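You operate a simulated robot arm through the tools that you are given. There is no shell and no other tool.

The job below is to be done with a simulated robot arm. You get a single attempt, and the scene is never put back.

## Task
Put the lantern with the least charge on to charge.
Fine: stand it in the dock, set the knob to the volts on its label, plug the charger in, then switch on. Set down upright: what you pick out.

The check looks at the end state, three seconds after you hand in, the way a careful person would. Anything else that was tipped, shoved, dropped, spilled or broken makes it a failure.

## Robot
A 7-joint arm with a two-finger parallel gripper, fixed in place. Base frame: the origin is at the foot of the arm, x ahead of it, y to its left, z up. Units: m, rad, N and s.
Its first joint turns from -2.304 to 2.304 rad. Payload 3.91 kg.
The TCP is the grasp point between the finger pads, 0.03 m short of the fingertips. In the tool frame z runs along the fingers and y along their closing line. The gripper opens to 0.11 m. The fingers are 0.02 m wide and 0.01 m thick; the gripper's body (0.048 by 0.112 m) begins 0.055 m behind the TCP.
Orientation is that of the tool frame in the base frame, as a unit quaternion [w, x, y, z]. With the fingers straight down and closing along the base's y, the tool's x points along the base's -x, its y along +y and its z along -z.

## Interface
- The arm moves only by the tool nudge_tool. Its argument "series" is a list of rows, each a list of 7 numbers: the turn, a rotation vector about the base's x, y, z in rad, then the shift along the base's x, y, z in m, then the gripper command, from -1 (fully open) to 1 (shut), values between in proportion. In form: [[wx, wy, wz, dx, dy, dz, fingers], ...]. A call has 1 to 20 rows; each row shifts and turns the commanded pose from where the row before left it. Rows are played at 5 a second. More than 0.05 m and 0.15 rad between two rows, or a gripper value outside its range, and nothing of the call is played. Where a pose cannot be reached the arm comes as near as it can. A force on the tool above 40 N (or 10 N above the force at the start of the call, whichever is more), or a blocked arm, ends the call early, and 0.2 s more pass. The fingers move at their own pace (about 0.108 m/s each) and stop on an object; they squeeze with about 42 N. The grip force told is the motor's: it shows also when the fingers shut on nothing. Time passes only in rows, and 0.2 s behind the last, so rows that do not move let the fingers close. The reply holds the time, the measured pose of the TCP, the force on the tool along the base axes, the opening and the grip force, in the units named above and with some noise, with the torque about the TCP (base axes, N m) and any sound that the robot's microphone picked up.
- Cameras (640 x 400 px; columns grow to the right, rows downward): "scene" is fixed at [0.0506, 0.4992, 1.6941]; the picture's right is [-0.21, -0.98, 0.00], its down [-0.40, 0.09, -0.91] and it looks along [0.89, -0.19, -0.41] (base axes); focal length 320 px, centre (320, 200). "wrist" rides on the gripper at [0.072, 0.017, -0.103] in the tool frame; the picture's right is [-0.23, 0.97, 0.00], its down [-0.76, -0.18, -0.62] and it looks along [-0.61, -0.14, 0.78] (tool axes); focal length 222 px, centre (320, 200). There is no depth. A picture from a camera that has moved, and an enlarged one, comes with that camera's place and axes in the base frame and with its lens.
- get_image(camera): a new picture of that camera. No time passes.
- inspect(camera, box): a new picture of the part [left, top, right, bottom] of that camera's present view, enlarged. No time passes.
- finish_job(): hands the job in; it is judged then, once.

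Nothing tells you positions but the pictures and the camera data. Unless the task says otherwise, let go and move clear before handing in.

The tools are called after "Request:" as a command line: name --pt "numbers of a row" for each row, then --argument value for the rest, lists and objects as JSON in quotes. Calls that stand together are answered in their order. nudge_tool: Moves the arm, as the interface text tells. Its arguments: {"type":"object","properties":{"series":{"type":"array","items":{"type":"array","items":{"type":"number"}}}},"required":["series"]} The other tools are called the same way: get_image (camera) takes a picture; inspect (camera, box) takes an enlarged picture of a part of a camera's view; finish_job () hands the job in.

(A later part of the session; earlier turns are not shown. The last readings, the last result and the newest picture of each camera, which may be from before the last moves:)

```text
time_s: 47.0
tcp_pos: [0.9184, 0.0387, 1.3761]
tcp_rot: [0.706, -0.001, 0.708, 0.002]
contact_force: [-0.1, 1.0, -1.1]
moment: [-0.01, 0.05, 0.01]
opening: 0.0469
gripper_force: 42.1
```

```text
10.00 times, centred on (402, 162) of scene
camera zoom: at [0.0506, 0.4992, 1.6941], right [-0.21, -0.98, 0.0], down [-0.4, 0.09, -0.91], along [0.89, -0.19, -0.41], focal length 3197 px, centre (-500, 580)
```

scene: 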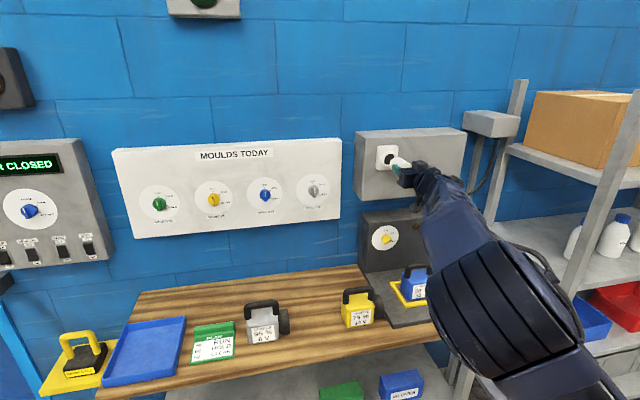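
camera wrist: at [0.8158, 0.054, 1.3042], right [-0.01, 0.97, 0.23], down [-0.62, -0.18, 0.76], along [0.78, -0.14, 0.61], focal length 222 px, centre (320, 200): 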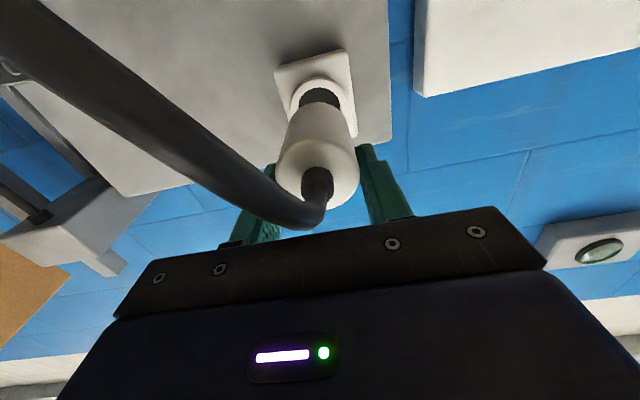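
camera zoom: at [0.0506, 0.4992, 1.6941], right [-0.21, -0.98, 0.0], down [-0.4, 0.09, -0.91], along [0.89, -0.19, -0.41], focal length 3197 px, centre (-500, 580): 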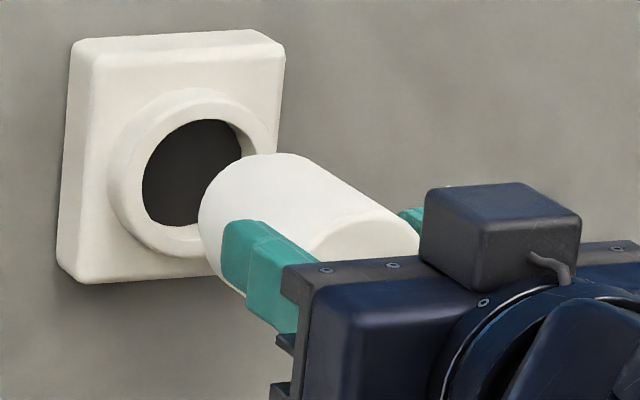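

The body is a uniform cylinder slightly wider than the hole, so there may be a narrower nose hidden at its front. I'll back off 4 cm and yaw the plug to the left so the scene camera can see its front.

Request:
nudge_tool --pt "0 0 0 -0.02 0 0 1" --pt "0 0 0.14 -0.02 0 0 1" --pt "0 0 0.14 0 0 0 1" --pt "0 0 0.14 0 0 0 1" --pt "0 0 0.14 0 0 0 1" --pt "0 0 0 0 0 0 1"

Request:
inspect --camera "scene" --box '[365, 135, 445, 195]'

Request:
get_image --camera "scene"

```text
time_s: 48.4
tcp_pos: [0.8799, 0.0383, 1.3767]
tcp_rot: [0.678, -0.198, 0.68, 0.197]
contact_force: [0.1, 0.7, -1.4]
moment: [-0.02, 0.07, 0.0]
opening: 0.0468
gripper_force: 42.0
```

```text
6.67 times, centred on (405, 165) of scene
camera zoom: at [0.0506, 0.4992, 1.6941], right [-0.21, -0.98, 0.0], down [-0.4, 0.09, -0.91], along [0.89, -0.19, -0.41], focal length 2132 px, centre (-247, 433)
```

zoom: 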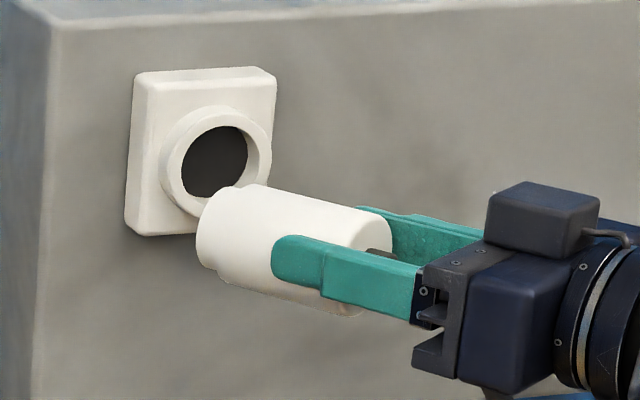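

```text
taken
```

scene: 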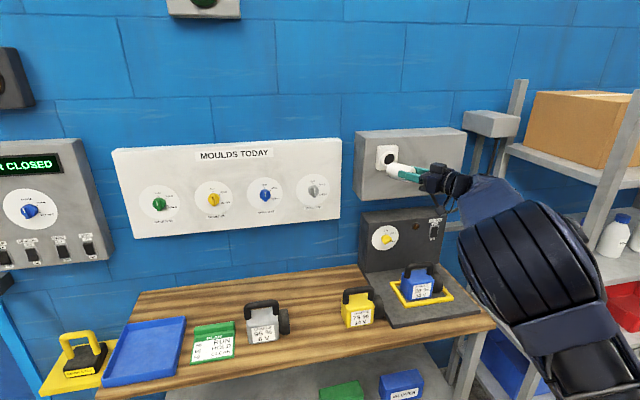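

There is a slightly narrower nose at the front. I'll zoom in to measure it.

Request:
inspect --camera "scene" --box '[385, 155, 425, 185]'

```text
13.33 times, centred on (405, 170) of scene
camera zoom: at [0.0506, 0.4992, 1.6941], right [-0.21, -0.98, 0.0], down [-0.4, 0.09, -0.91], along [0.89, -0.19, -0.41], focal length 4263 px, centre (-813, 600)
```

zoom: 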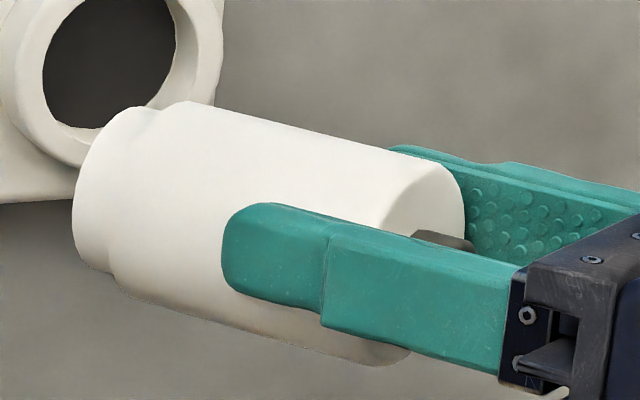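

The nose is about 13 mm long and roughly 0.0395 across, which fits the 0.043 hole. I'll turn the tool straight again and bring the nose to just short of the socket mouth to check alignment from both cameras.

Request:
nudge_tool --pt "0 0 -0.14 0 0 0 1" --pt "0 0 -0.14 0 0 0 1" --pt "0 0 -0.14 0 0 0 1" --pt "0 0 -0.14 0 0.001 0 1" --pt "0 0 0 0.03 0.001 0 1" --pt "0 0 0 0.025 0 0 1" --pt "0 0 0 0.015 0 0 1" --pt "0 0 0 0.005 0 0 1" --pt "0 0 0 0 0 0 1"

Request:
inspect --camera "scene" --box '[370, 140, 430, 185]'

Request:
inspect --camera "wrist" --box '[265, 90, 375, 200]'

```text
time_s: 50.4
tcp_pos: [0.9542, 0.0419, 1.3777]
tcp_rot: [0.706, -0.002, 0.708, 0.003]
contact_force: [0.6, 0.8, -1.5]
moment: [0.01, 0.04, 0.0]
opening: 0.047
gripper_force: 42.5
```

```text
8.89 times, centred on (400, 162) of scene
camera zoom: at [0.0506, 0.4992, 1.6941], right [-0.21, -0.98, 0.0], down [-0.4, 0.09, -0.91], along [0.89, -0.19, -0.41], focal length 2842 px, centre (-391, 533)
```

zoom: 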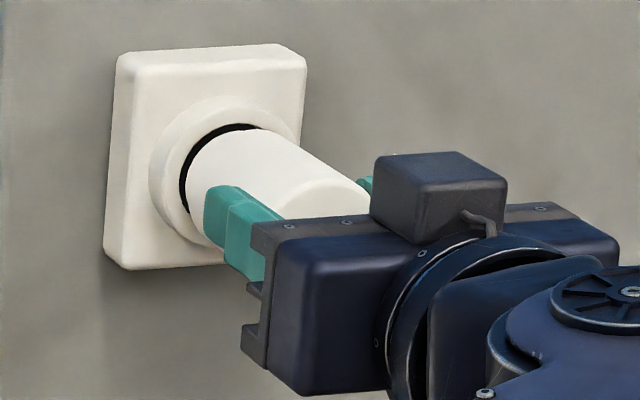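

```text
3.64 times, centred on (320, 145) of wrist
camera zoom: at [0.8507, 0.0569, 1.3039], right [0.0, 0.97, 0.23], down [-0.62, -0.18, 0.76], along [0.78, -0.14, 0.61], focal length 808 px, centre (320, 400)
```

zoom: 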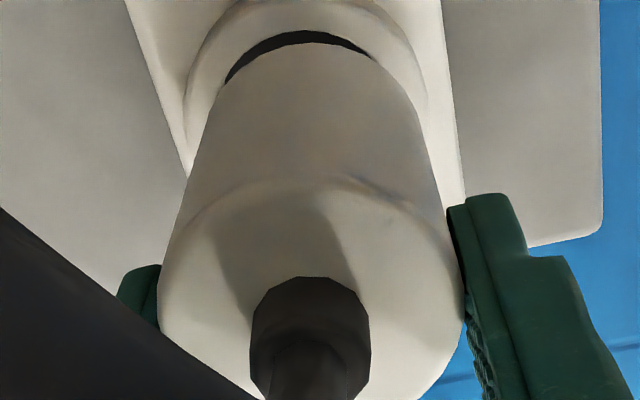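

The nose is just short of the hole. I'll zoom further on the gap from the scene camera.

Request:
inspect --camera "scene" --box '[378, 146, 410, 170]'

Request:
inspect --camera "wrist" --box '[285, 80, 355, 130]'

```text
16.00 times, centred on (394, 158) of scene
camera zoom: at [0.0506, 0.4992, 1.6941], right [-0.21, -0.98, 0.0], down [-0.4, 0.09, -0.91], along [0.89, -0.19, -0.41], focal length 5116 px, centre (-864, 872)
```

zoom: 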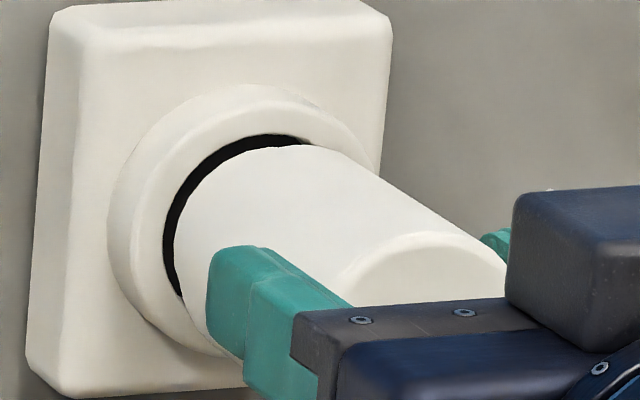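

```text
8.00 times, centred on (320, 105) of wrist
camera zoom: at [0.8507, 0.0569, 1.3039], right [0.0, 0.97, 0.23], down [-0.62, -0.18, 0.76], along [0.78, -0.14, 0.61], focal length 1777 px, centre (320, 960)
```

zoom: 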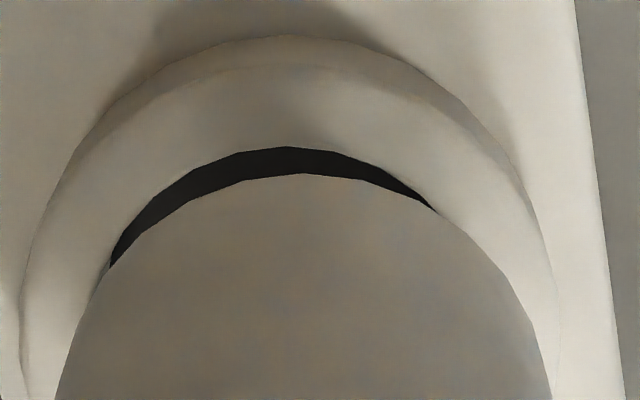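

From both views the plug sits about 1–1.5 mm too far left; height looks about right. I'll shift 1.3 mm to the right and re-read the pose.

Request:
nudge_tool --pt "0 0 0 0 -0.0013 0 1" --pt "0 0 0 0 0 0 1"

Request:
nudge_tool --pt "0 0 0 0 0 0 1"

Request:
inspect --camera "scene" --box '[378, 146, 410, 170]'

Request:
inspect --camera "wrist" --box '[285, 80, 355, 130]'

```text
time_s: 51.0
tcp_pos: [0.955, 0.0416, 1.3756]
tcp_rot: [0.707, -0.001, 0.708, 0.001]
contact_force: [-0.7, -0.2, -1.3]
moment: [0.01, 0.02, 0.01]
opening: 0.047
gripper_force: 42.0
```

```text
time_s: 51.4
tcp_pos: [0.954, 0.0394, 1.3767]
tcp_rot: [0.707, -0.001, 0.707, 0.001]
contact_force: [-0.2, 0.0, -1.7]
moment: [0.0, 0.04, 0.01]
opening: 0.0471
gripper_force: 41.8
```

```text
16.00 times, centred on (394, 158) of scene
camera zoom: at [0.0506, 0.4992, 1.6941], right [-0.21, -0.98, 0.0], down [-0.4, 0.09, -0.91], along [0.89, -0.19, -0.41], focal length 5116 px, centre (-864, 872)
```

zoom: 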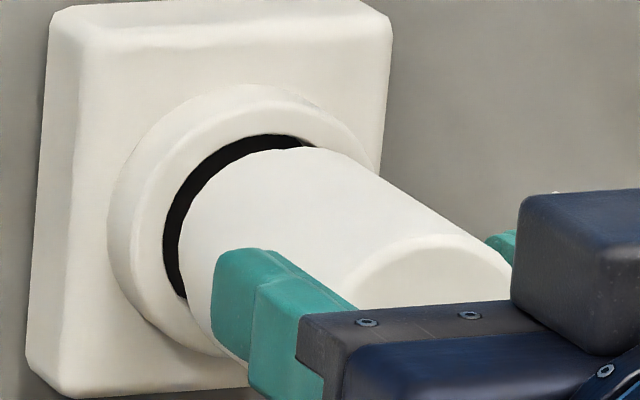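

```text
8.00 times, centred on (320, 105) of wrist
camera zoom: at [0.8506, 0.0558, 1.3034], right [0.0, 0.97, 0.23], down [-0.62, -0.18, 0.76], along [0.78, -0.14, 0.61], focal length 1777 px, centre (320, 960)
```

zoom: 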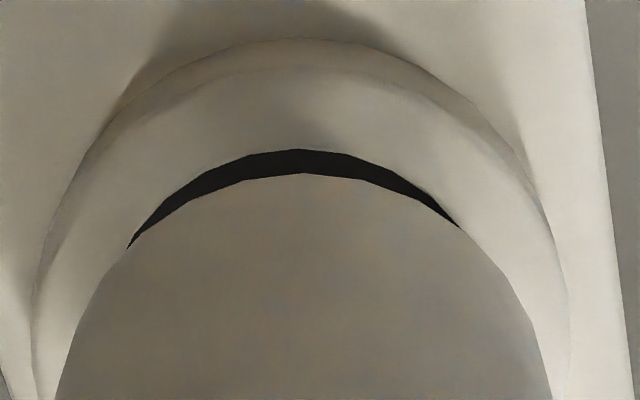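

Both views now agree: the plug is coaxial in height and needs another ~0.6 mm to the right, with the nose tip within a few mm of the mouth. I'll correct that and push in gently in 2 mm steps while watching the force.

Request:
nudge_tool --pt "0 0 0 0 -0.0006 0 1" --pt "0 0 0 0.002 0 0 1" --pt "0 0 0 0.002 0 0 1" --pt "0 0 0 0.002 0 0 1" --pt "0 0 0 0 0 0 1"

Request:
inspect --camera "scene" --box '[378, 146, 410, 170]'

Request:
inspect --camera "wrist" --box '[285, 80, 355, 130]'

```text
time_s: 52.6
tcp_pos: [0.9603, 0.0393, 1.3756]
tcp_rot: [0.706, -0.002, 0.708, 0.002]
contact_force: [0.1, -0.1, -2.2]
moment: [-0.03, 0.04, -0.02]
opening: 0.0471
gripper_force: 42.0
```

```text
16.00 times, centred on (394, 158) of scene
camera zoom: at [0.0506, 0.4992, 1.6941], right [-0.21, -0.98, 0.0], down [-0.4, 0.09, -0.91], along [0.89, -0.19, -0.41], focal length 5116 px, centre (-864, 872)
```

zoom: 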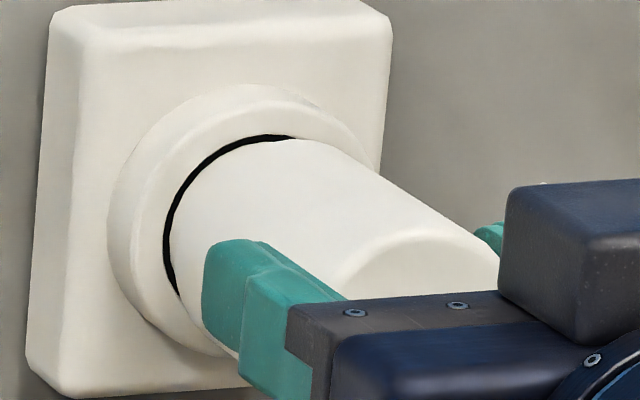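

```text
8.00 times, centred on (320, 105) of wrist
camera zoom: at [0.8575, 0.0548, 1.303], right [0.0, 0.97, 0.23], down [-0.62, -0.18, 0.76], along [0.78, -0.14, 0.61], focal length 1777 px, centre (320, 960)
```

zoom: 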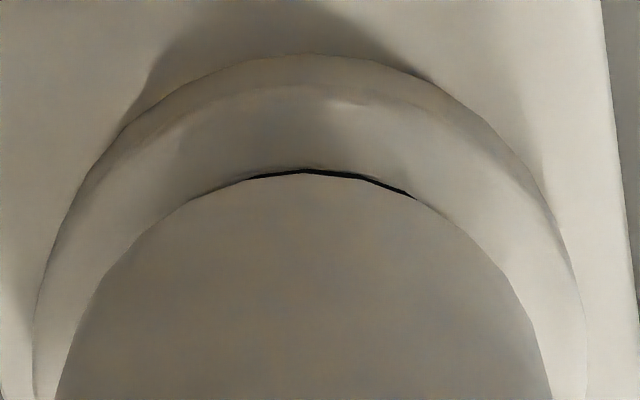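

No contact after 6 mm, and the visible gap matches a nose already entering the hole. I'll nudge 0.4 mm left and continue pushing in.

Request:
nudge_tool --pt "0 0 0 0.001 0.0004 0 1" --pt "0 0 0 0.002 0 0 1" --pt "0 0 0 0.002 0 0 1" --pt "0 0 0 0 0 0 1"

Request:
inspect --camera "scene" --box '[378, 146, 410, 170]'

Request:
inspect --camera "wrist" --box '[285, 80, 355, 130]'

```text
time_s: 53.6
tcp_pos: [0.9657, 0.0405, 1.3769]
tcp_rot: [0.707, -0.001, 0.708, 0.002]
contact_force: [0.4, 0.0, -1.2]
moment: [-0.01, 0.04, 0.01]
opening: 0.0467
gripper_force: 42.1
```

```text
16.00 times, centred on (394, 158) of scene
camera zoom: at [0.0506, 0.4992, 1.6941], right [-0.21, -0.98, 0.0], down [-0.4, 0.09, -0.91], along [0.89, -0.19, -0.41], focal length 5116 px, centre (-864, 872)
```

zoom: 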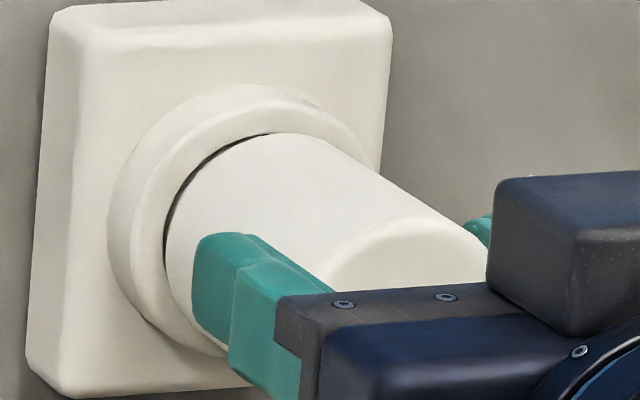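

```text
8.00 times, centred on (320, 105) of wrist
camera zoom: at [0.862, 0.0552, 1.3033], right [0.0, 0.97, 0.23], down [-0.62, -0.18, 0.76], along [0.78, -0.14, 0.61], focal length 1777 px, centre (320, 960)
```

zoom: 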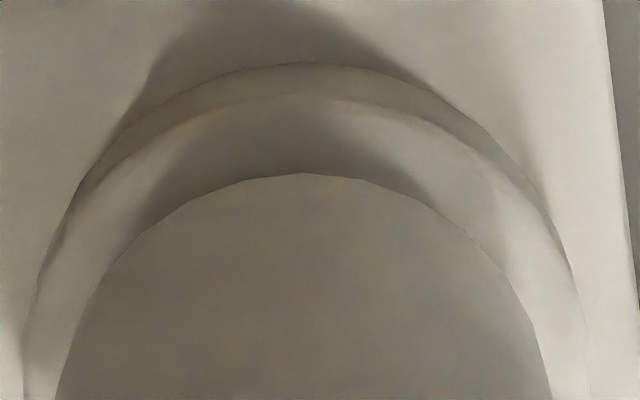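

Still free of contact and going in straight. I'll continue until the body seats against the rim.

Request:
nudge_tool --pt "0 0 0 0.002 0 0 1" --pt "0 0 0 0.002 0 0 1" --pt "0 0 0 0.002 0 0 1" --pt "0 0 0 0 0 0 1"

Request:
inspect --camera "scene" --box '[378, 146, 410, 170]'

```text
time_s: 54.6
tcp_pos: [0.9705, 0.0404, 1.3751]
tcp_rot: [0.707, -0.002, 0.708, 0.003]
contact_force: [0.4, 0.9, -2.1]
moment: [0.02, 0.04, -0.02]
opening: 0.047
gripper_force: 41.6
```

```text
16.00 times, centred on (394, 158) of scene
camera zoom: at [0.0506, 0.4992, 1.6941], right [-0.21, -0.98, 0.0], down [-0.4, 0.09, -0.91], along [0.89, -0.19, -0.41], focal length 5116 px, centre (-864, 872)
```

zoom: 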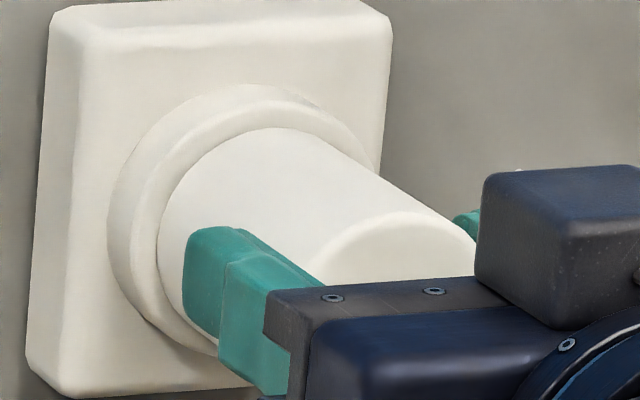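

No contact yet; the body is closing on the rim. Continuing in small steps.

Request:
nudge_tool --pt "0 0 0 0.002 0 0 1" --pt "0 0 0 0.002 0 0 1" --pt "0 0 0 0 0 0 1"

Request:
inspect --camera "scene" --box '[378, 146, 410, 170]'

Request:
inspect --camera "wrist" --box '[275, 90, 365, 160]'

```text
time_s: 55.4
tcp_pos: [0.9738, 0.0411, 1.3768]
tcp_rot: [0.707, -0.002, 0.707, 0.002]
contact_force: [-23.8, 3.7, -4.2]
moment: [0.07, 0.17, -0.25]
opening: 0.0469
gripper_force: 42.3
```

```text
16.00 times, centred on (394, 158) of scene
camera zoom: at [0.0506, 0.4992, 1.6941], right [-0.21, -0.98, 0.0], down [-0.4, 0.09, -0.91], along [0.89, -0.19, -0.41], focal length 5116 px, centre (-864, 872)
```

zoom: 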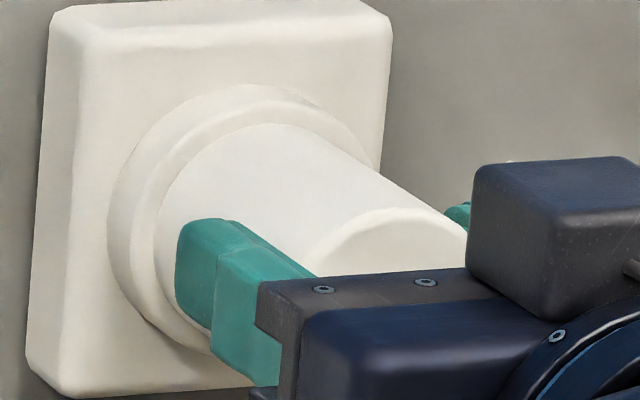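

```text
5.71 times, centred on (320, 125) of wrist
camera zoom: at [0.8707, 0.0553, 1.3035], right [0.0, 0.97, 0.23], down [-0.62, -0.18, 0.76], along [0.78, -0.14, 0.61], focal length 1269 px, centre (320, 629)
```

zoom: 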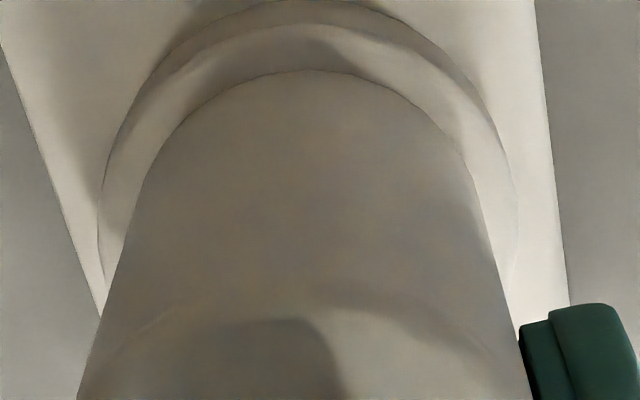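

Contact: the body now bears on the rim (24 N) with the nose fully inside the hole. I'll ease the push to a light one, open the fingers and watch whether the plug stays put.

Request:
nudge_tool --pt "0 0 0 -0.002 0 0 1" --pt "0 0 0 0 0 0 1"

Request:
nudge_tool --pt "0 0 0 0 0 0 0.1" --pt "0 0 0 0 0 0 0.05" --pt "0 0 0 0 0 0 0.0" --pt "0 0 0 0 0 0 0.0"

Request:
inspect --camera "scene" --box '[370, 140, 430, 185]'

Request:
get_image --camera "wrist"

```text
time_s: 56.0
tcp_pos: [0.9728, 0.041, 1.3751]
tcp_rot: [0.706, -0.002, 0.708, 0.003]
contact_force: [-0.4, 0.3, -1.7]
moment: [0.0, 0.03, -0.01]
opening: 0.0469
gripper_force: 42.2
```

```text
time_s: 57.0
tcp_pos: [0.9726, 0.04, 1.375]
tcp_rot: [0.707, -0.002, 0.707, 0.002]
contact_force: [0.1, -0.2, -0.8]
moment: [0.02, 0.02, 0.01]
opening: 0.0551
gripper_force: 0.0
```

```text
8.89 times, centred on (400, 162) of scene
camera zoom: at [0.0506, 0.4992, 1.6941], right [-0.21, -0.98, 0.0], down [-0.4, 0.09, -0.91], along [0.89, -0.19, -0.41], focal length 2842 px, centre (-391, 533)
```

zoom: 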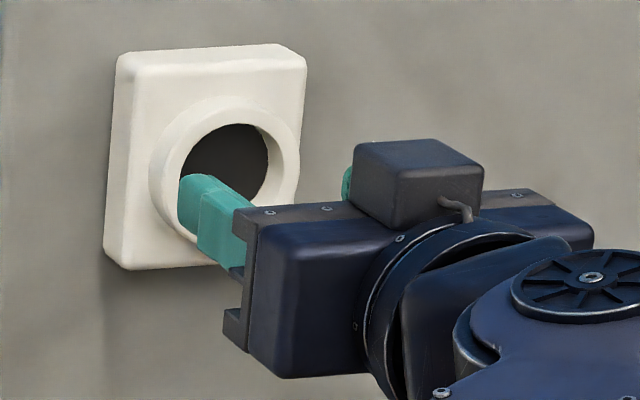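

```text
taken
camera wrist: at [0.8695, 0.0552, 1.3028], right [0.0, 0.97, 0.23], down [-0.62, -0.18, 0.76], along [0.78, -0.14, 0.61], focal length 222 px, centre (320, 200)
```

wrist: 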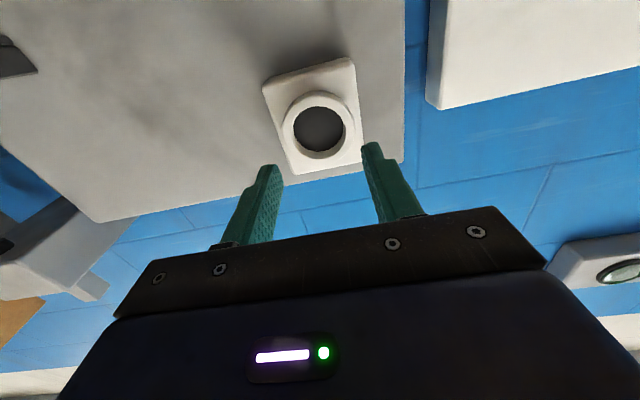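

The plug did not stay; it has dropped out. I'll look at the scene right away to see where it went and whether anything was disturbed.

Request:
get_image --camera "scene"

Request:
inspect --camera "scene" --box '[340, 190, 500, 330]'

Request:
inspect --camera "scene" --box '[420, 110, 560, 240]'

```text
taken
```

scene: 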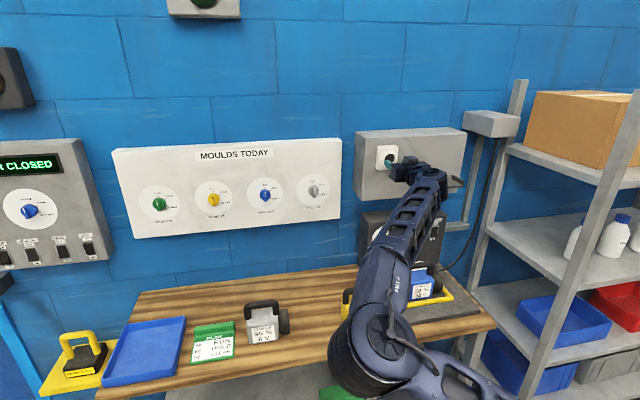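

```text
2.86 times, centred on (420, 260) of scene
camera zoom: at [0.0506, 0.4992, 1.6941], right [-0.21, -0.98, 0.0], down [-0.4, 0.09, -0.91], along [0.89, -0.19, -0.41], focal length 914 px, centre (34, 29)
```

zoom: 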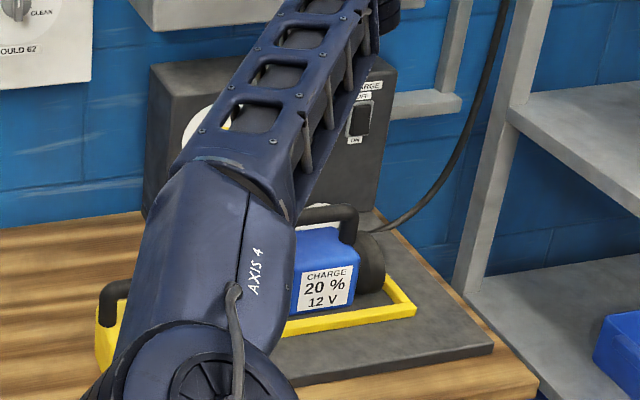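

```text
3.08 times, centred on (490, 175) of scene
camera zoom: at [0.0506, 0.4992, 1.6941], right [-0.21, -0.98, 0.0], down [-0.4, 0.09, -0.91], along [0.89, -0.19, -0.41], focal length 984 px, centre (-203, 277)
```

zoom: 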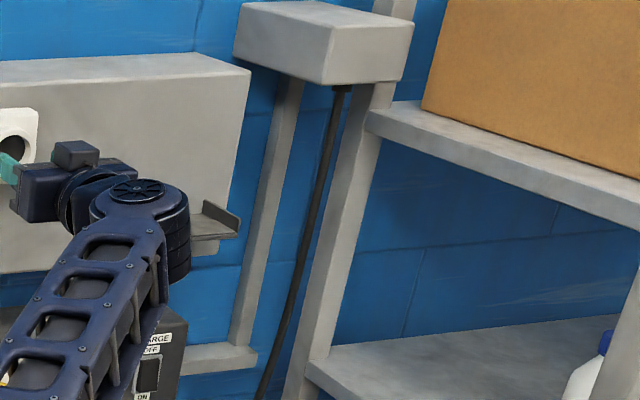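

The plug slid out after release and its cable now runs down to the dock area behind the lantern. I'll retreat, clear the view and look for it.

Request:
nudge_tool --pt "0 0 0 -0.03 0 0 -0.1" --pt "0 0 0 -0.03 0 0.01 -0.1" --pt "0 0 0 -0.03 0 0.02 -0.1" --pt "0 0.14 0 -0.01 -0.01 0.02 -0.1" --pt "0 0.14 0 0 -0.01 0.02 -0.1" --pt "0 0.14 0 0 -0.01 0.02 -0.1" --pt "0 0.14 0 0 -0.01 0.02 -0.1" --pt "0 0.14 0 -0.01 -0.01 0.02 -0.1" --pt "0 0.14 0 -0.01 -0.01 0.02 -0.1" --pt "0 0 0 0 0 0 -0.1"

Request:
get_image --camera "wrist"

Request:
get_image --camera "scene"

```text
time_s: 59.2
tcp_pos: [0.8524, -0.0189, 1.5266]
tcp_rot: [0.356, -0.001, 0.935, 0.003]
contact_force: [-0.2, -0.8, 0.2]
moment: [-0.03, -0.04, -0.01]
opening: 0.0607
gripper_force: 0.0
```

```text
taken
camera wrist: at [0.7298, -0.0038, 1.5554], right [0.17, 0.97, 0.16], down [0.15, -0.18, 0.97], along [0.97, -0.14, -0.18], focal length 222 px, centre (320, 200)
```

wrist: 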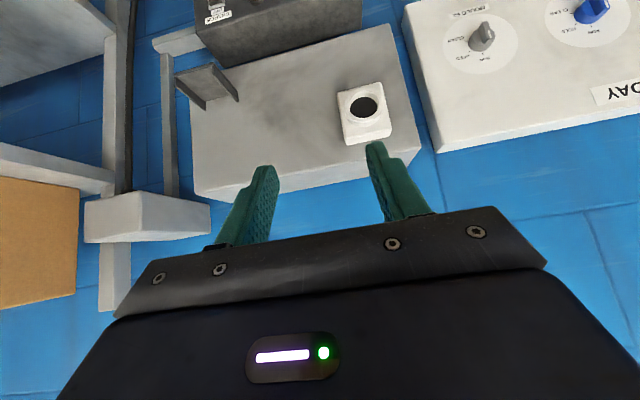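

```text
taken
```

scene: 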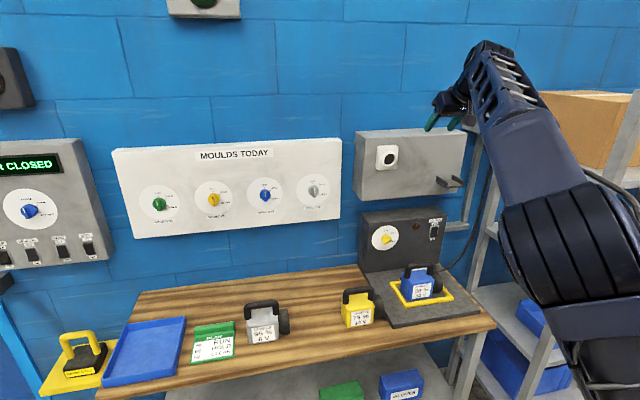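

Request:
inspect --camera "scene" --box '[350, 200, 500, 330]'

Request:
inspect --camera "scene" --box '[390, 240, 480, 310]'

```text
3.08 times, centred on (425, 265) of scene
camera zoom: at [0.0506, 0.4992, 1.6941], right [-0.21, -0.98, 0.0], down [-0.4, 0.09, -0.91], along [0.89, -0.19, -0.41], focal length 984 px, centre (-3, 0)
```

zoom: 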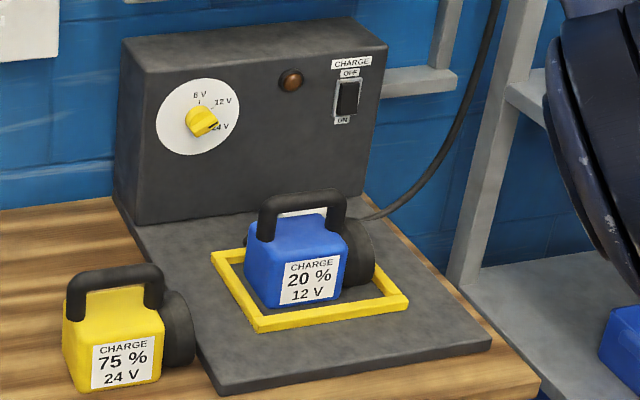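

```text
5.71 times, centred on (435, 275) of scene
camera zoom: at [0.0506, 0.4992, 1.6941], right [-0.21, -0.98, 0.0], down [-0.4, 0.09, -0.91], along [0.89, -0.19, -0.41], focal length 1827 px, centre (-337, -229)
```

zoom: 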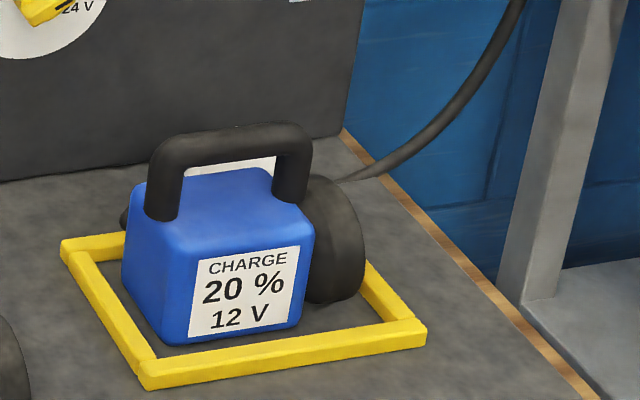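

The lantern is still upright inside the frame and the plug (white, seen through the handle) lies behind it on the dock. I'll look down from above with the wrist camera.

Request:
nudge_tool --pt "0 0.1456 0 0 -0.008 -0.03 -0.1" --pt "0 0.1456 0 0 -0.008 -0.03 -0.1" --pt "0 0.1456 0 0 -0.008 -0.03 -0.1" --pt "0 0.1456 0 0.01 -0.008 -0.03 -0.1" --pt "0 0.1456 0 0.01 -0.008 -0.03 -0.1" --pt "0 0 0 0 0 -0.03 -0.1" --pt "0 0 0 0 0 -0.03 -0.1" --pt "0 0 0 0 0 0 -0.1"

Request:
get_image --camera "wrist"

Request:
inspect --camera "wrist" --box '[180, 20, 460, 220]'

```text
time_s: 61.0
tcp_pos: [0.8753, -0.0591, 1.3149]
tcp_rot: [0.001, 0.0, 1.0, 0.003]
contact_force: [-0.7, 0.2, -0.7]
moment: [-0.01, 0.0, 0.01]
opening: 0.0606
gripper_force: 0.1
```

```text
taken
camera wrist: at [0.802, -0.0445, 1.4163], right [0.23, 0.97, 0.0], down [0.76, -0.18, 0.62], along [0.61, -0.14, -0.78], focal length 222 px, centre (320, 200)
```

wrist: 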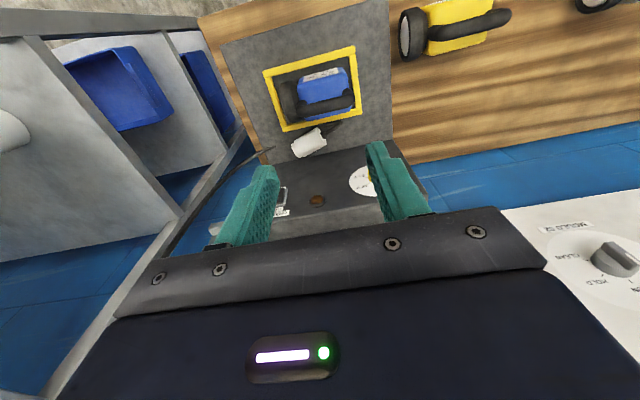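

```text
2.00 times, centred on (320, 120) of wrist
camera zoom: at [0.802, -0.0445, 1.4163], right [0.23, 0.97, 0.0], down [0.76, -0.18, 0.62], along [0.61, -0.14, -0.78], focal length 444 px, centre (320, 360)
```

zoom: 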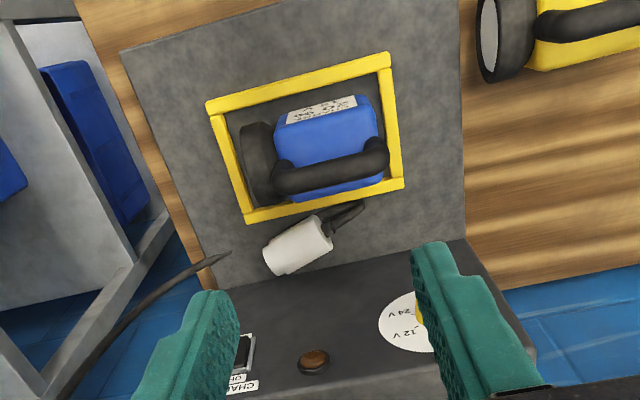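

The plug lies on the dock slab between the frame and the panel, roughly along y, with its nose toward the right (−y). I'll zoom in for its exact pose.

Request:
inspect --camera "wrist" --box '[260, 100, 380, 180]'

Request:
inspect --camera "scene" --box '[400, 240, 460, 285]'

```text
5.00 times, centred on (320, 140) of wrist
camera zoom: at [0.802, -0.0445, 1.4163], right [0.23, 0.97, 0.0], down [0.76, -0.18, 0.62], along [0.61, -0.14, -0.78], focal length 1111 px, centre (320, 500)
```

zoom: 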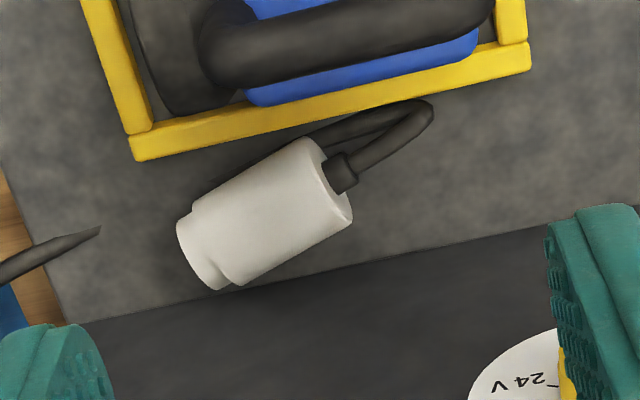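

```text
8.89 times, centred on (430, 262) of scene
camera zoom: at [0.0506, 0.4992, 1.6941], right [-0.21, -0.98, 0.0], down [-0.4, 0.09, -0.91], along [0.89, -0.19, -0.41], focal length 2842 px, centre (-658, -356)
```

zoom: 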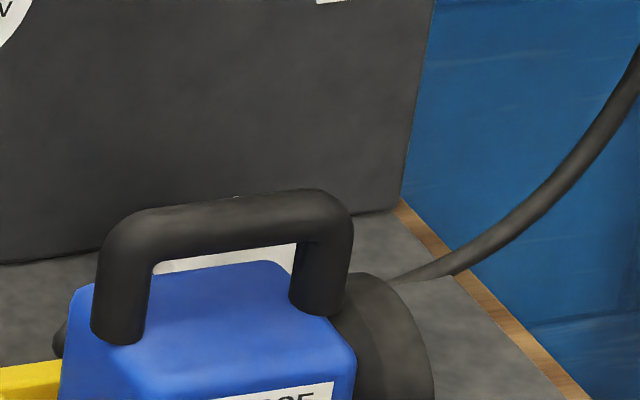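

The plug lies with its axis pointing about 72° to the right of straight ahead, cable end near (1.017, −0.086) and nose near (1.04, −0.16), between the lantern and the panel; the drawn cable passes through objects, so it isn't a physical obstacle. I'll move closer above it for a second view to pin its pose down before picking it up.

Request:
nudge_tool --pt "0 0 0 0.012 -0.01 -0.03 -0.1" --pt "0 0 0 0.012 -0.01 -0.03 -0.1" --pt "0 0 0 0.012 -0.01 -0.03 -0.1" --pt "0 0 0 0.012 -0.01 -0.03 -0.1" --pt "0 0 0 0.012 -0.01 -0.03 -0.1" --pt "0 0 0 0 0 0 -0.1"

Request:
get_image --camera "wrist"

Request:
inspect --camera "wrist" --box '[240, 70, 380, 190]'

```text
time_s: 62.4
tcp_pos: [0.9337, -0.1121, 1.1648]
tcp_rot: [0.001, 0.0, 1.0, 0.003]
contact_force: [-1.1, 0.2, 0.0]
moment: [0.0, 0.01, -0.04]
opening: 0.0607
gripper_force: 0.0
```

```text
taken
camera wrist: at [0.8619, -0.0963, 1.2669], right [0.23, 0.97, 0.01], down [0.76, -0.18, 0.62], along [0.61, -0.14, -0.78], focal length 222 px, centre (320, 200)
```

wrist: 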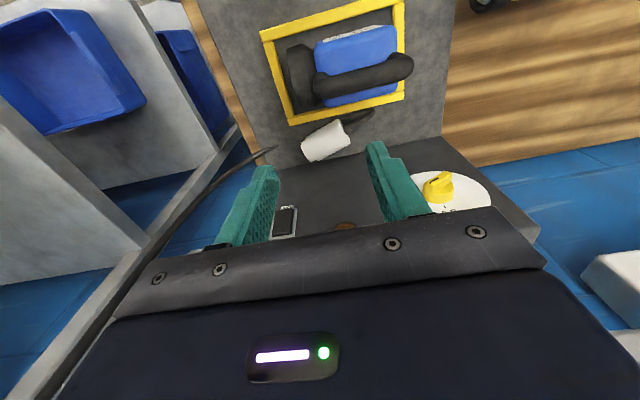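

```text
3.33 times, centred on (310, 130) of wrist
camera zoom: at [0.8619, -0.0963, 1.2669], right [0.23, 0.97, 0.01], down [0.76, -0.18, 0.62], along [0.61, -0.14, -0.78], focal length 740 px, centre (353, 433)
```

zoom: 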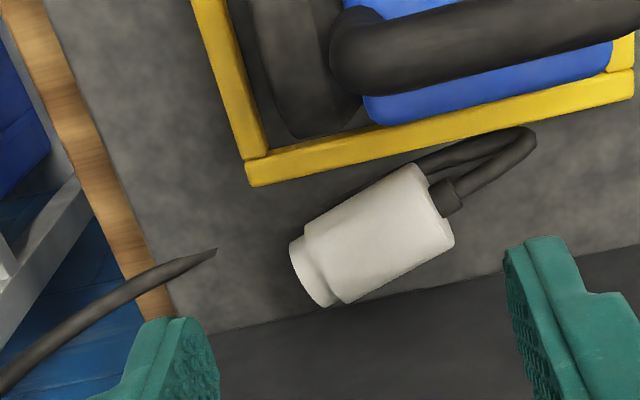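

With two views agreeing, the plug axis runs from (1.015, −0.088) to (1.037, −0.159) at z≈0.897. I'll turn the gripper so it closes across the plug and lean it slightly back toward me, staying on the lantern's right side, to fit between the lantern and the panel.

Request:
nudge_tool --pt "0 0 -0.1402 0 -0.005 0 -0.1" --pt "0 0 -0.1402 0 -0.005 0 -0.1" --pt "0 0 -0.1402 0 -0.005 0 -0.1" --pt "0 0 -0.1402 0 -0.005 0 -0.1" --pt "0 0 -0.1402 0 -0.005 0 -0.1" --pt "0 0 -0.1402 0 -0.005 0 -0.1" --pt "0 0 -0.1402 0 -0.005 0 -0.1" --pt "0 0 -0.1402 0 -0.003 0 -0.1" --pt "0 0 -0.1402 0 0 0 -0.1" --pt "0.0353 -0.1109 0 0 0 0 -0.1" --pt "0.0353 -0.1109 0 0.01 0 0 -0.05" --pt "0.0353 -0.1109 0 0.01 0 0 -0.05" --pt "0 0 0 0 0 0 -0.05"

Request:
get_image --camera "wrist"

Request:
get_image --camera "scene"

```text
time_s: 65.2
tcp_pos: [0.952, -0.1476, 1.1668]
tcp_rot: [0.104, 0.581, 0.795, 0.142]
contact_force: [0.7, -0.2, -0.3]
moment: [-0.01, 0.01, 0.01]
opening: 0.0577
gripper_force: 0.1
```

```text
taken
camera wrist: at [0.9115, -0.0864, 1.2683], right [0.94, 0.06, 0.34], down [-0.13, -0.84, 0.52], along [0.32, -0.54, -0.78], focal length 222 px, centre (320, 200)
```

wrist: 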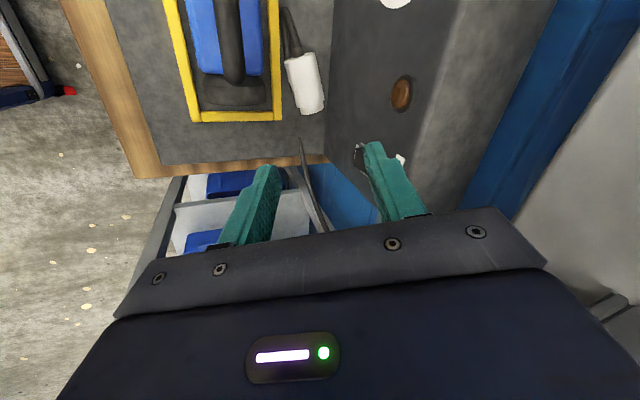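

```text
taken
```

scene: 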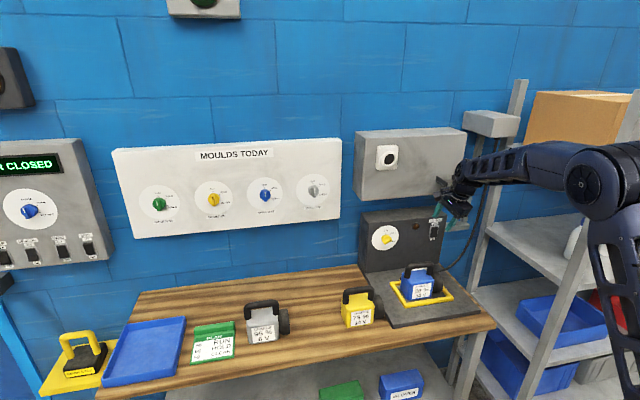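

The orientation is reachable. I'll enlarge the plug in this new view to refine the grasp position.

Request:
inspect --camera "wrist" --box '[240, 0, 360, 130]'

```text
3.08 times, centred on (300, 65) of wrist
camera zoom: at [0.9115, -0.0864, 1.2683], right [0.94, 0.06, 0.34], down [-0.13, -0.84, 0.52], along [0.32, -0.54, -0.78], focal length 684 px, centre (382, 615)
```

zoom: 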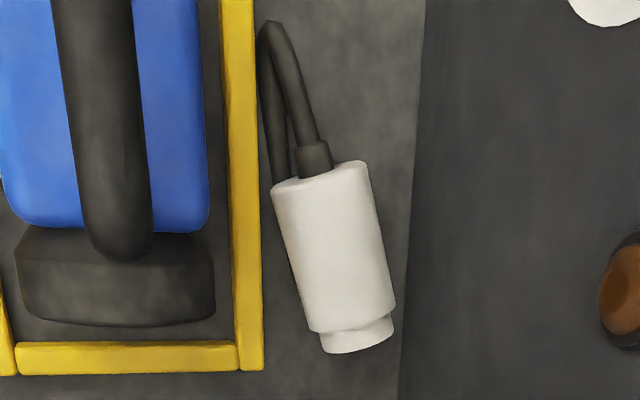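

The plug's body is 0.064 long with a 0.016 nose, axis from (1.013, −0.089) to (1.036, −0.165). I'll go down along the leaned tool axis toward the front half of the body and pause above it for a check.

Request:
nudge_tool --pt "0 0 0 0.0083 0.0006 -0.0385 0.03" --pt "0 0 0 0.0083 0.0006 -0.0385 0.03" --pt "0 0 0 0.0083 0.0006 -0.0385 0.03" --pt "0 0 0 0.0083 0.0007 -0.0385 0.03" --pt "0 0 0 0.0066 0.0021 -0.0188 0.03" --pt "0 0 0 0.0066 0.0021 -0.0188 0.03" --pt "0 0 0 0 0 0 0.03"

Request:
get_image --camera "wrist"

Request:
inspect --camera "wrist" --box '[200, 0, 440, 220]'

Request:
inspect --camera "scene" --box '[380, 190, 500, 310]'

```text
time_s: 66.8
tcp_pos: [0.9995, -0.1406, 0.9731]
tcp_rot: [0.105, 0.58, 0.795, 0.142]
contact_force: [0.0, -0.1, 0.0]
moment: [0.02, 0.0, 0.0]
opening: 0.0533
gripper_force: 0.0
```

```text
taken
camera wrist: at [0.9584, -0.0787, 1.076], right [0.94, 0.06, 0.34], down [-0.13, -0.84, 0.52], along [0.32, -0.54, -0.78], focal length 222 px, centre (320, 200)
```

wrist: 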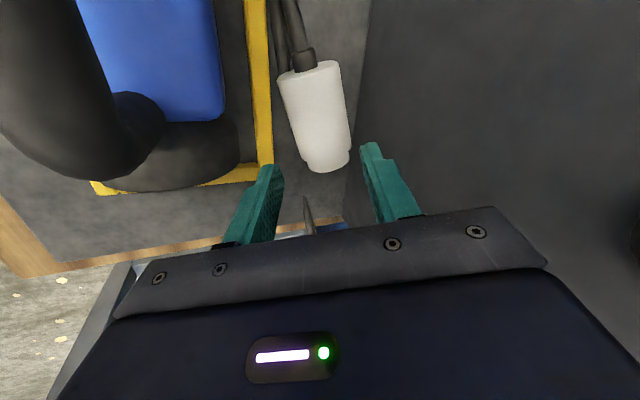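

```text
1.82 times, centred on (320, 110) of wrist
camera zoom: at [0.9584, -0.0787, 1.076], right [0.94, 0.06, 0.34], down [-0.13, -0.84, 0.52], along [0.32, -0.54, -0.78], focal length 404 px, centre (320, 364)
```

zoom: 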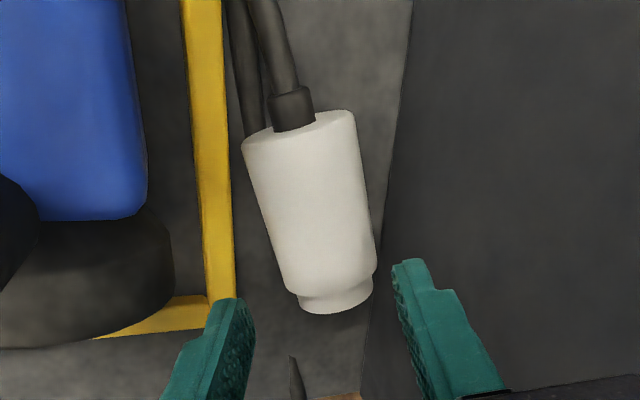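

```text
3.33 times, centred on (440, 250) of scene
camera zoom: at [0.0506, 0.4992, 1.6941], right [-0.21, -0.98, 0.0], down [-0.4, 0.09, -0.91], along [0.89, -0.19, -0.41], focal length 1066 px, centre (-80, 33)
```

zoom: 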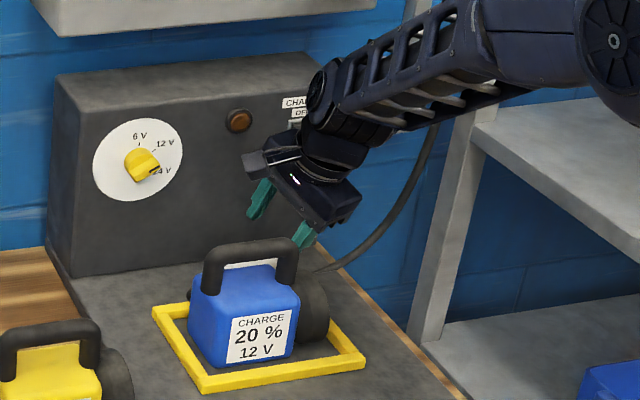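

The grip point on the plug is aligned with the tool axis to within about 1 mm. I'll advance the remaining 58 mm along the tool axis.

Request:
nudge_tool --pt "0 0 0 0.0064 0.002 -0.0182 0.03" --pt "0 0 0 0.0064 0.002 -0.0182 0.03" --pt "0 0 0 0.0032 0.001 -0.0091 0.03" --pt "0 0 0 0 0 0 0.03"

Request:
inspect --camera "wrist" --box '[200, 40, 440, 240]'

```text
time_s: 67.8
tcp_pos: [1.0169, -0.1356, 0.9289]
tcp_rot: [0.105, 0.581, 0.795, 0.143]
contact_force: [0.3, 0.1, -0.2]
moment: [-0.03, 0.02, 0.03]
opening: 0.0531
gripper_force: 0.0
```

```text
2.00 times, centred on (320, 140) of wrist
camera zoom: at [0.9742, -0.0744, 1.0314], right [0.94, 0.06, 0.34], down [-0.13, -0.84, 0.52], along [0.32, -0.54, -0.78], focal length 444 px, centre (320, 320)
```

zoom: 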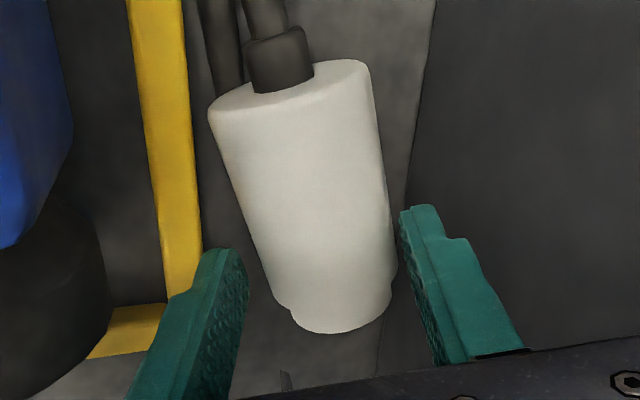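

The fingers straddle the plug evenly. I'll go the last centimetre and close.

Request:
nudge_tool --pt "0 0 0 0.0018 0.0006 -0.005 0.03" --pt "0 0 0 0.0014 0.0004 -0.004 0.03" --pt "0 0 0 0 0 0 0.03"

Request:
nudge_tool --pt "0 0 0 0 0 0 0.15" --pt "0 0 0 0 0 0 0.5" --pt "0 0 0 0 0 0 1" --pt "0 0 0 0 0 0 1"

Request:
inspect --camera "wrist" --box '[200, 40, 440, 240]'

```text
time_s: 68.6
tcp_pos: [1.0189, -0.1361, 0.9227]
tcp_rot: [0.106, 0.581, 0.794, 0.142]
contact_force: [-2.9, -7.8, 25.8]
moment: [0.17, 1.86, 0.55]
opening: 0.0532
gripper_force: 0.0
```

```text
time_s: 69.5
tcp_pos: [1.0187, -0.1364, 0.9229]
tcp_rot: [0.107, 0.581, 0.794, 0.143]
contact_force: [-3.6, -2.3, 8.3]
moment: [0.03, 0.67, 0.21]
opening: 0.0461
gripper_force: 41.9
stopped in row 4: the force on the tool passed its limit at 41 N (the readings are from after the stop); the commanded pose is now the measured one
```

```text
2.00 times, centred on (320, 140) of wrist
camera zoom: at [0.9782, -0.0742, 1.0249], right [0.94, 0.06, 0.34], down [-0.14, -0.84, 0.52], along [0.32, -0.54, -0.78], focal length 444 px, centre (320, 320)
```

zoom: 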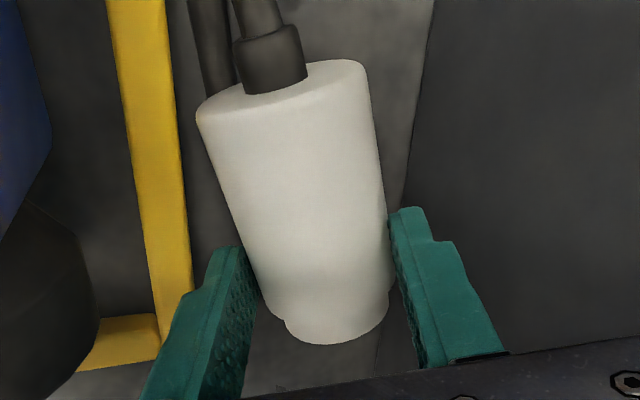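

A fingertip just touched the dock surface, and the grip is now closed on the plug (0.046 m). I'll lift straight up a little first, then out along the tool axis.

Request:
nudge_tool --pt "0 0 0 0 0 0.005 1" --pt "0 0 0 0 0 0.01 1" --pt "0 0 0 -0.001 0 0.015 1" --pt "0 0 0 -0.006 -0.002 0.0185 1" --pt "0 0 0 -0.006 -0.002 0.0185 1" --pt "0 0 0 0 0 0 1"

Request:
get_image --camera "wrist"

Request:
inspect --camera "scene" --box '[380, 190, 500, 310]'

```text
time_s: 70.9
tcp_pos: [1.0073, -0.14, 0.9884]
tcp_rot: [0.105, 0.581, 0.794, 0.144]
contact_force: [0.1, 0.5, -1.8]
moment: [-0.04, 0.03, 0.05]
opening: 0.0465
gripper_force: 41.8
```

```text
taken
camera wrist: at [0.9653, -0.0782, 1.0904], right [0.94, 0.06, 0.34], down [-0.14, -0.84, 0.52], along [0.32, -0.54, -0.78], focal length 222 px, centre (320, 200)
```

wrist: 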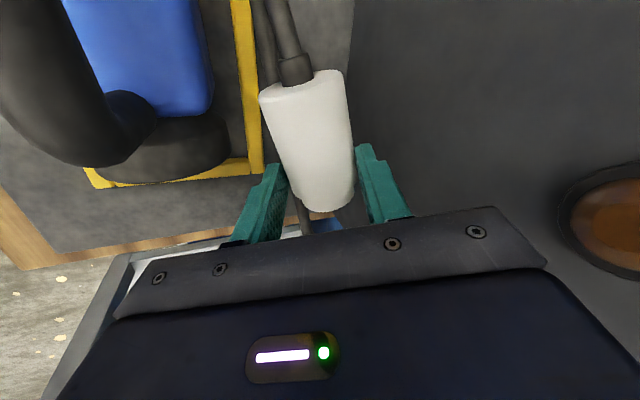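

```text
3.33 times, centred on (440, 250) of scene
camera zoom: at [0.0506, 0.4992, 1.6941], right [-0.21, -0.98, 0.0], down [-0.4, 0.09, -0.91], along [0.89, -0.19, -0.41], focal length 1066 px, centre (-80, 33)
```

zoom: 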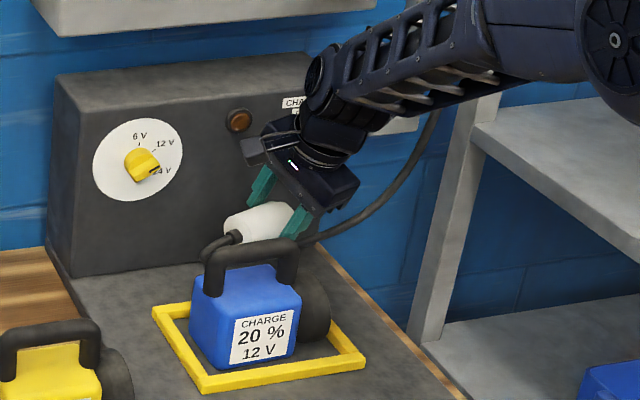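

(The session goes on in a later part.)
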